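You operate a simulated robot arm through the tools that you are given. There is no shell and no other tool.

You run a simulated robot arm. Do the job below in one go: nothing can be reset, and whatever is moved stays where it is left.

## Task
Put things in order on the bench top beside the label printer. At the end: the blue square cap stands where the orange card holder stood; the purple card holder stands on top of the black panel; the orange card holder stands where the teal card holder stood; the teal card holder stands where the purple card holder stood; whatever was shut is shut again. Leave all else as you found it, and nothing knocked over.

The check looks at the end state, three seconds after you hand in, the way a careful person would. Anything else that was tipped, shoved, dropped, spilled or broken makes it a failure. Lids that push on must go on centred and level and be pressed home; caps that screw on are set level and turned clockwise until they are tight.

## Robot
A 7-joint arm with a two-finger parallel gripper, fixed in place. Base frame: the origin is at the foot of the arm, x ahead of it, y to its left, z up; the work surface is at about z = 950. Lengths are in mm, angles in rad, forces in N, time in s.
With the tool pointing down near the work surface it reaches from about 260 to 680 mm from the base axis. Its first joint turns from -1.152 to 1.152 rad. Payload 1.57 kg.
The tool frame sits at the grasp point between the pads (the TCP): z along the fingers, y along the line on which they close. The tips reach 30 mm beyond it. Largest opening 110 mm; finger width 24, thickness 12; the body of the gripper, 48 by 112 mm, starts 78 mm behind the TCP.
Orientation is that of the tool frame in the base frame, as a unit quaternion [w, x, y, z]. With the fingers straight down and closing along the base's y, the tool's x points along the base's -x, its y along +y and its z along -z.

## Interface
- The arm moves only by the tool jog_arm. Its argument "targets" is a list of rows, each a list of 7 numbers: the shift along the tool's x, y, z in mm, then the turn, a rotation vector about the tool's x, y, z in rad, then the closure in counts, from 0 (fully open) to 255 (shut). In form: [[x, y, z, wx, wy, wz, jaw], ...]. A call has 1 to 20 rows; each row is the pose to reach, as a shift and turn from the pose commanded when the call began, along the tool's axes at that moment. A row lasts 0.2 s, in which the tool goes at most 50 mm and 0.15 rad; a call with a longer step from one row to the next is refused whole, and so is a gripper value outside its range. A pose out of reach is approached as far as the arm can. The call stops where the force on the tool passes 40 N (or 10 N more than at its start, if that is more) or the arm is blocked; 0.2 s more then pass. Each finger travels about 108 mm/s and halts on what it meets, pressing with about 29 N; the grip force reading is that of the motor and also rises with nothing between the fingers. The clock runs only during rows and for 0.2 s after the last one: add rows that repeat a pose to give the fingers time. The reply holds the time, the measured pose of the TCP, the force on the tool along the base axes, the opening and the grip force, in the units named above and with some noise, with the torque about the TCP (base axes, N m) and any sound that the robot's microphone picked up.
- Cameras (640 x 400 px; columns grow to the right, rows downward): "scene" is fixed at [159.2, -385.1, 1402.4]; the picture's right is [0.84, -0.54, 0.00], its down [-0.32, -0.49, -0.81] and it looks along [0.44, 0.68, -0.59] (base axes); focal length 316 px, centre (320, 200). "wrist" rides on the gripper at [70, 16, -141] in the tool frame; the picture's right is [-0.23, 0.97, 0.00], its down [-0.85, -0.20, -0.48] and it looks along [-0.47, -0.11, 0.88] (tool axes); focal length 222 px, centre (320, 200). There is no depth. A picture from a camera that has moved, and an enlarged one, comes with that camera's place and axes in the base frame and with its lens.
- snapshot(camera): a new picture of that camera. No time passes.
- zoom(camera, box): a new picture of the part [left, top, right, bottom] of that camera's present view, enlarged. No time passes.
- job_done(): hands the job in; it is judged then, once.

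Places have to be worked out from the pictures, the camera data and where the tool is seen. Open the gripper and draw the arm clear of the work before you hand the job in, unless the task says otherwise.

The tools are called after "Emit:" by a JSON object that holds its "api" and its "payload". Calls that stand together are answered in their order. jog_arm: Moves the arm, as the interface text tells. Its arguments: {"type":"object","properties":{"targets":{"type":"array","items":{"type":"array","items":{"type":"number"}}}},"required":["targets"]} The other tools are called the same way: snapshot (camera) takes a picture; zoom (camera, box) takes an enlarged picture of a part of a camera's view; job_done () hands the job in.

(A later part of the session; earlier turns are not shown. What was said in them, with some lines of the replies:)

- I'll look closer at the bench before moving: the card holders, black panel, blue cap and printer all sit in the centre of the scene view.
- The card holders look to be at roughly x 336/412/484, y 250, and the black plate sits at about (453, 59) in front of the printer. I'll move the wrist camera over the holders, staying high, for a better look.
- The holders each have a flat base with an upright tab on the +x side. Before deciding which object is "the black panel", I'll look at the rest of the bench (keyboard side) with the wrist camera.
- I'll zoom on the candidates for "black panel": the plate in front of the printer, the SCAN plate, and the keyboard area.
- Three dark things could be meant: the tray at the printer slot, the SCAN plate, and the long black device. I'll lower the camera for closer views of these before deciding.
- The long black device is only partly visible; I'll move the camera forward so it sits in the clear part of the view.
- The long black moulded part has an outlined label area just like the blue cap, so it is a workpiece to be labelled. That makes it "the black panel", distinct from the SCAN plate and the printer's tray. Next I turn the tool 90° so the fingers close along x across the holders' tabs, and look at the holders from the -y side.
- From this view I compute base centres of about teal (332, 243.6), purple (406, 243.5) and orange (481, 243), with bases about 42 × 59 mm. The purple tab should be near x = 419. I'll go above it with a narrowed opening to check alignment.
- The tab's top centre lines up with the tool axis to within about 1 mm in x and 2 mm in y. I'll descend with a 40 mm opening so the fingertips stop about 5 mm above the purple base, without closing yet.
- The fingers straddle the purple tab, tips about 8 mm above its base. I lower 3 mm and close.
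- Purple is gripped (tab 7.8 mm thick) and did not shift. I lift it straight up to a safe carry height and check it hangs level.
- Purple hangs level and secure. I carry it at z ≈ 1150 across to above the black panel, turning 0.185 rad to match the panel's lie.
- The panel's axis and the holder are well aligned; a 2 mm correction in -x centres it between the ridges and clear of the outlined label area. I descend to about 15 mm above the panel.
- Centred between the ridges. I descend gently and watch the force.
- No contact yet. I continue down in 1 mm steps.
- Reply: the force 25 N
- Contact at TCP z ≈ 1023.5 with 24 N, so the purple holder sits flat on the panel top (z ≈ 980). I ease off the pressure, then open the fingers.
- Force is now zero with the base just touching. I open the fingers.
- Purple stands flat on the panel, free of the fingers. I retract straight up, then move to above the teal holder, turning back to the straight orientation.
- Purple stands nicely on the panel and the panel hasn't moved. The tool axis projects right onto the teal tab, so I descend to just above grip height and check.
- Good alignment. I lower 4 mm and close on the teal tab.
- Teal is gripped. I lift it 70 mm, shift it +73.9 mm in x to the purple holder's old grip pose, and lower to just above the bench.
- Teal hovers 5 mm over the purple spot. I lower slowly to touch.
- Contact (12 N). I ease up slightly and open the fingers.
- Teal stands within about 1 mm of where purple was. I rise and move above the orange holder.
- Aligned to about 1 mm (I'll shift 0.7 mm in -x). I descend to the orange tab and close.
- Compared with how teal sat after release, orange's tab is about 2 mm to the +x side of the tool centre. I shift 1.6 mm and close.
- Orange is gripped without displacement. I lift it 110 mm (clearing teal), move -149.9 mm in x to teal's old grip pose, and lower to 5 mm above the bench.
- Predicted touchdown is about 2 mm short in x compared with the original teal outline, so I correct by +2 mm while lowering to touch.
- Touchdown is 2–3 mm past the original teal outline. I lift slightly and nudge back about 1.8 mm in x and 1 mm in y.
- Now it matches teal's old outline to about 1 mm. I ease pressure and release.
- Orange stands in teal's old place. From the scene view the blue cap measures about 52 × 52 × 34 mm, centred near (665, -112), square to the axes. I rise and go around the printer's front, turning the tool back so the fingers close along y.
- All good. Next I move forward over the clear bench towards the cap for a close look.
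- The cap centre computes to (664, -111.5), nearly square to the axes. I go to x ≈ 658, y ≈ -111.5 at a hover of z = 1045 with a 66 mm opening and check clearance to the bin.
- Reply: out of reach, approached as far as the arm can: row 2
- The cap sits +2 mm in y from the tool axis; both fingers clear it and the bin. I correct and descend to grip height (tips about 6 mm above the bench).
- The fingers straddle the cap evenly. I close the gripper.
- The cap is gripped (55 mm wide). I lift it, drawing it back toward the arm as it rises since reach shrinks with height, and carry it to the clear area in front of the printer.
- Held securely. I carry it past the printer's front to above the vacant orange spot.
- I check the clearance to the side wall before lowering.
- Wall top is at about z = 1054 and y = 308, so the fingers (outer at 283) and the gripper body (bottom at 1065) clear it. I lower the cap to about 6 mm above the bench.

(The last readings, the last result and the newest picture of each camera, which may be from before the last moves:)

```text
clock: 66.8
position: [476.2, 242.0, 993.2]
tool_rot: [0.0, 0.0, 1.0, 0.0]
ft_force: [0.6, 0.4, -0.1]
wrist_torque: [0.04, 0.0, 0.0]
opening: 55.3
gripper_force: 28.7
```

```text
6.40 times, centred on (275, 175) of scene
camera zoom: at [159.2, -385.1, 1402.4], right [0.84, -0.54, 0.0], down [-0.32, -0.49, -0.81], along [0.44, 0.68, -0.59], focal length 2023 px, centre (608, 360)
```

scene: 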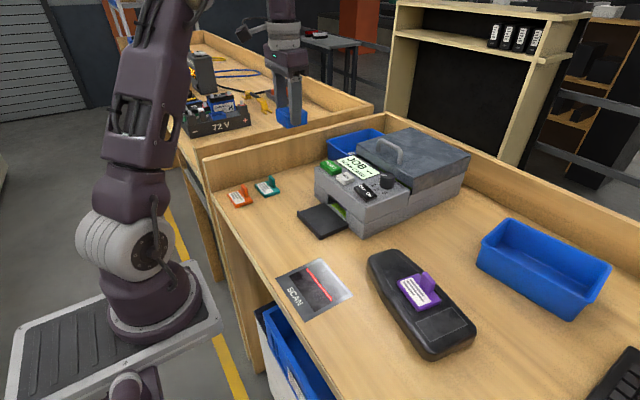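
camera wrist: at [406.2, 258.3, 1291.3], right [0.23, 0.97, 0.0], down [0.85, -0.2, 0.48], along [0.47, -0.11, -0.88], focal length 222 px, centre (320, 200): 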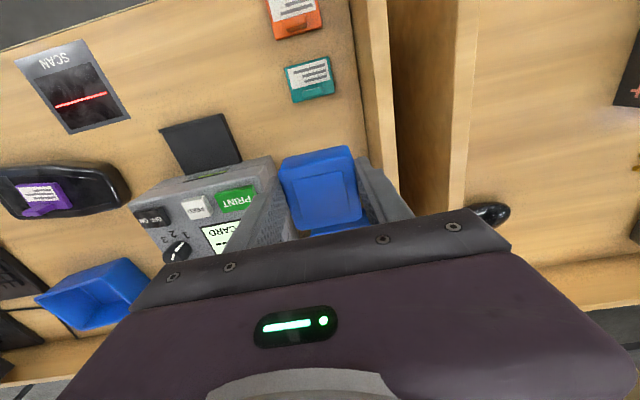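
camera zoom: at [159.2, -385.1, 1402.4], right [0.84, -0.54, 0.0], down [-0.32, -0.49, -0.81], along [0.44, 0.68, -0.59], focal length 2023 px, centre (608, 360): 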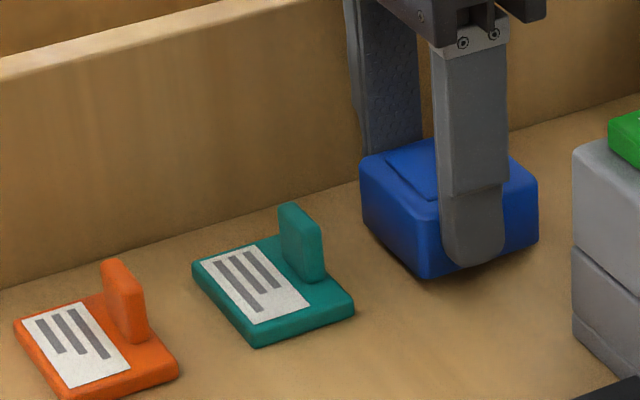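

The cap is within about 3 mm of the orange holder's old centre; I nudge 1.5 mm in -x and lower to just touching.

Emit:
{"api": "jog_arm", "payload": {"targets": [[1.5, 0, 2, 0, 0, 0, 255], [1.5, 0, 4, 0, 0, 0, 255], [1.5, 0, 5.5, 0, 0, 0, 255], [1.5, 0, 5.5, 0, 0, 0, 255]]}}

Emit:
{"api": "zoom", "payload": {"camera": "scene", "box": [225, 145, 325, 205]}}

```text
clock: 67.8
position: [474.1, 242.3, 987.7]
tool_rot: [0.0, 0.0, 1.0, 0.0]
ft_force: [-1.2, 0.2, 3.9]
wrist_torque: [-0.01, -0.09, -0.02]
opening: 55.3
gripper_force: 28.6
```

```text
6.40 times, centred on (275, 175) of scene
camera zoom: at [159.1, -385.2, 1402.4], right [0.84, -0.54, 0.0], down [-0.32, -0.49, -0.81], along [0.44, 0.68, -0.59], focal length 2023 px, centre (608, 360)
```

zoom: 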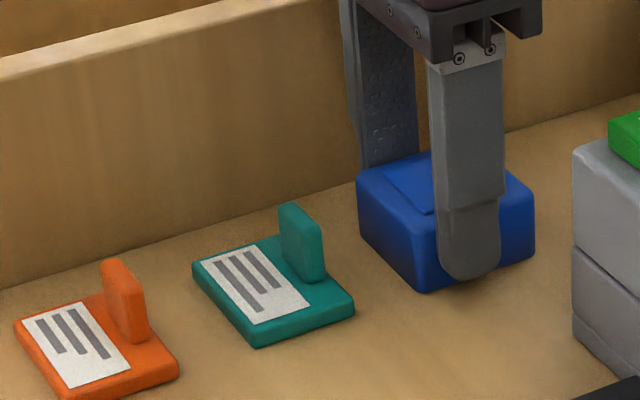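

Light contact (4 N) and well placed. I open the fingers gradually.

Emit:
{"api": "jog_arm", "payload": {"targets": [[0, 0, 0, 0, 0, 0, 150], [0, 0, 0, 0, 0, 0, 126], [0, 0, 0, 0, 0, 0, 120], [0, 0, 0, 0, 0, 0, 110], [0, 0, 0, 0, 0, 0, 100], [0, 0, 0, 0, 0, 0, 100]]}}

Emit:
{"api": "zoom", "payload": {"camera": "wrist", "box": [220, 60, 420, 220]}}

Emit:
{"api": "zoom", "payload": {"camera": "scene", "box": [225, 145, 325, 205]}}

```text
clock: 69.2
position: [474.4, 243.0, 988.2]
tool_rot: [0.0, 0.0, 1.0, 0.0]
ft_force: [-0.8, -0.6, -0.1]
wrist_torque: [0.0, -0.03, 0.0]
opening: 66.8
gripper_force: 0.0
```

```text
2.50 times, centred on (320, 140) of wrist
camera zoom: at [405.2, 258.0, 1126.8], right [0.23, 0.97, 0.0], down [0.85, -0.2, 0.48], along [0.47, -0.11, -0.88], focal length 555 px, centre (320, 350)
```

zoom: 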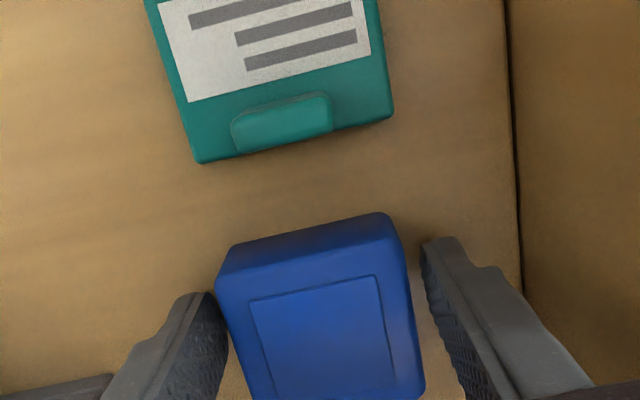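

```text
6.40 times, centred on (275, 175) of scene
camera zoom: at [159.2, -385.1, 1402.4], right [0.84, -0.54, 0.0], down [-0.32, -0.49, -0.81], along [0.44, 0.68, -0.59], focal length 2023 px, centre (608, 360)
```

zoom: 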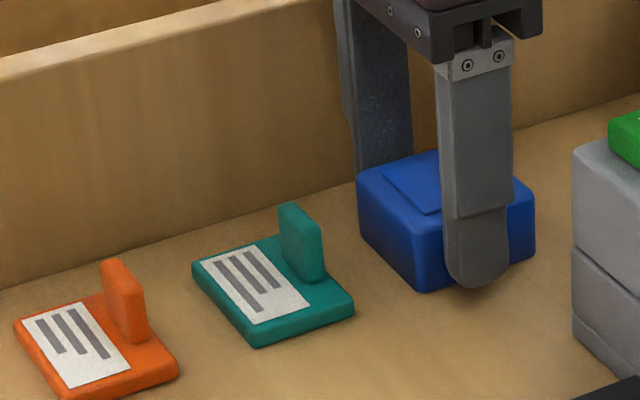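

The cap is free and standing. I retract straight up and return the arm to its starting place, clear of the work.

Emit:
{"api": "jog_arm", "payload": {"targets": [[0, 0, -8, 0, 0, 0, 100], [0, 0, -30, 0, 0, 0, 100], [0, 0, -65, 0, 0, 0, 100], [0, 0, -100, 0, 0, 0, 100], [0, 0, -135, 0, 0, 0, 70], [0, 0, -165, 0, 0, 0, 0], [8.1, -26.2, -170, 0, 0, 0, 0], [16.2, -52.3, -175, 0, 0, 0, 0], [24.4, -78.5, -181, 0, 0, 0, 0], [32.5, -104.6, -186, 0, 0, 0, 0], [40.6, -130.8, -191, 0, 0, 0, 0], [48.7, -156.9, -196, 0, 0, 0, 0], [56.8, -183.1, -201, 0, 0, 0, 0], [65, -209.2, -207, 0, 0, 0, 0], [73, -235.4, -212, 0, 0, 0, 0], [81.2, -261.5, -217, 0, 0, 0, 0], [89.3, -287.7, -222, 0, 0, 0, 0], [89.3, -287.7, -222, 0, 0, 0, 0]]}}

Emit:
{"api": "snapshot", "payload": {"camera": "scene"}}

Emit:
{"api": "snapshot", "payload": {"camera": "wrist"}}

Emit:
{"api": "zoom", "payload": {"camera": "scene", "box": [215, 155, 315, 215]}}

Emit:
{"api": "zoom", "payload": {"camera": "scene", "box": [300, 120, 500, 370]}}

```text
clock: 73.0
position: [384.3, -46.5, 1210.3]
tool_rot: [0.0, 0.0, 1.0, 0.001]
ft_force: [0.2, 0.3, -0.6]
wrist_torque: [-0.01, -0.01, -0.01]
opening: 109.8
gripper_force: 0.1
```

```text
taken
```

scene: 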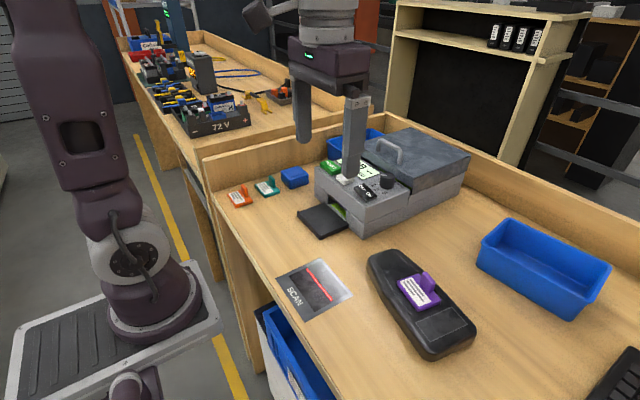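

```text
taken
camera wrist: at [315.7, -29.8, 1350.0], right [0.23, 0.97, 0.0], down [0.86, -0.2, 0.48], along [0.47, -0.11, -0.88], focal length 222 px, centre (320, 200)
```

wrist: 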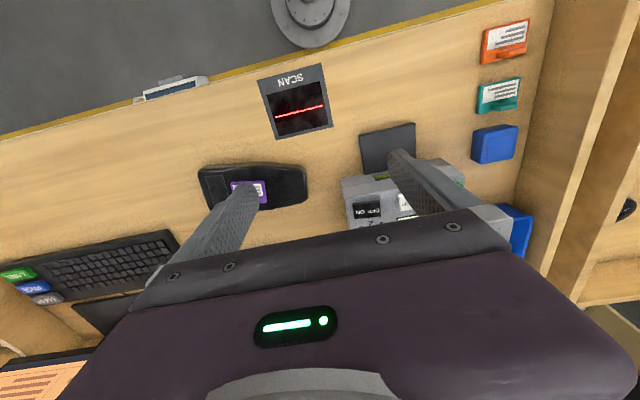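

```text
6.40 times, centred on (265, 185) of scene
camera zoom: at [159.1, -385.2, 1402.4], right [0.84, -0.54, 0.0], down [-0.32, -0.49, -0.81], along [0.44, 0.68, -0.59], focal length 2023 px, centre (672, 296)
```

zoom: 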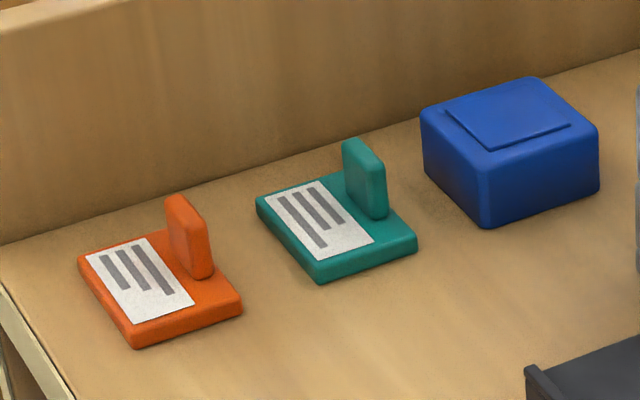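

```text
1.60 times, centred on (400, 245) of scene
camera zoom: at [159.1, -385.2, 1402.4], right [0.84, -0.54, 0.0], down [-0.32, -0.49, -0.81], along [0.44, 0.68, -0.59], focal length 506 px, centre (192, 128)
```

zoom: 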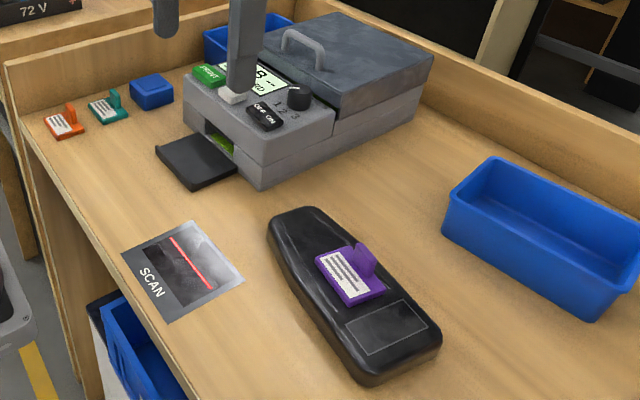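

Final pictures: orange is in teal's old place, teal in purple's, the blue cap in orange's, and purple stands on the black panel. The printer, bins, SCAN plate and panel look unchanged. The gripper is open and the arm is back clear of the work, so I hand the job in.

Emit:
{"api": "job_done", "payload": {}}

```text
The job is handed in.
```

I finished the rearrangement and handed the job in. Nothing was knocked over, and the final pictures show all four items upright:

- **Purple card holder:** it stands on top of the black panel, centred between the ridges and clear of the outlined area.
- **Teal card holder:** it stands where the purple one was, within about 1 mm.
- **Orange card holder:** it stands where the teal one was, within about 1 mm.
- **Blue square cap:** it stands where the orange card holder was, within about 3 mm.

**Black panel:** the name could have fitted three things: the printer's output tray, the SCAN plate or the long moulded part. I took it to be the long moulded part because it has an outlined area on top, like the blue cap.

Nothing had to be opened, so nothing needed shutting again. The printer, bins, SCAN plate and the panel itself look as they did at the start. The gripper is open and the arm is back at its starting place.
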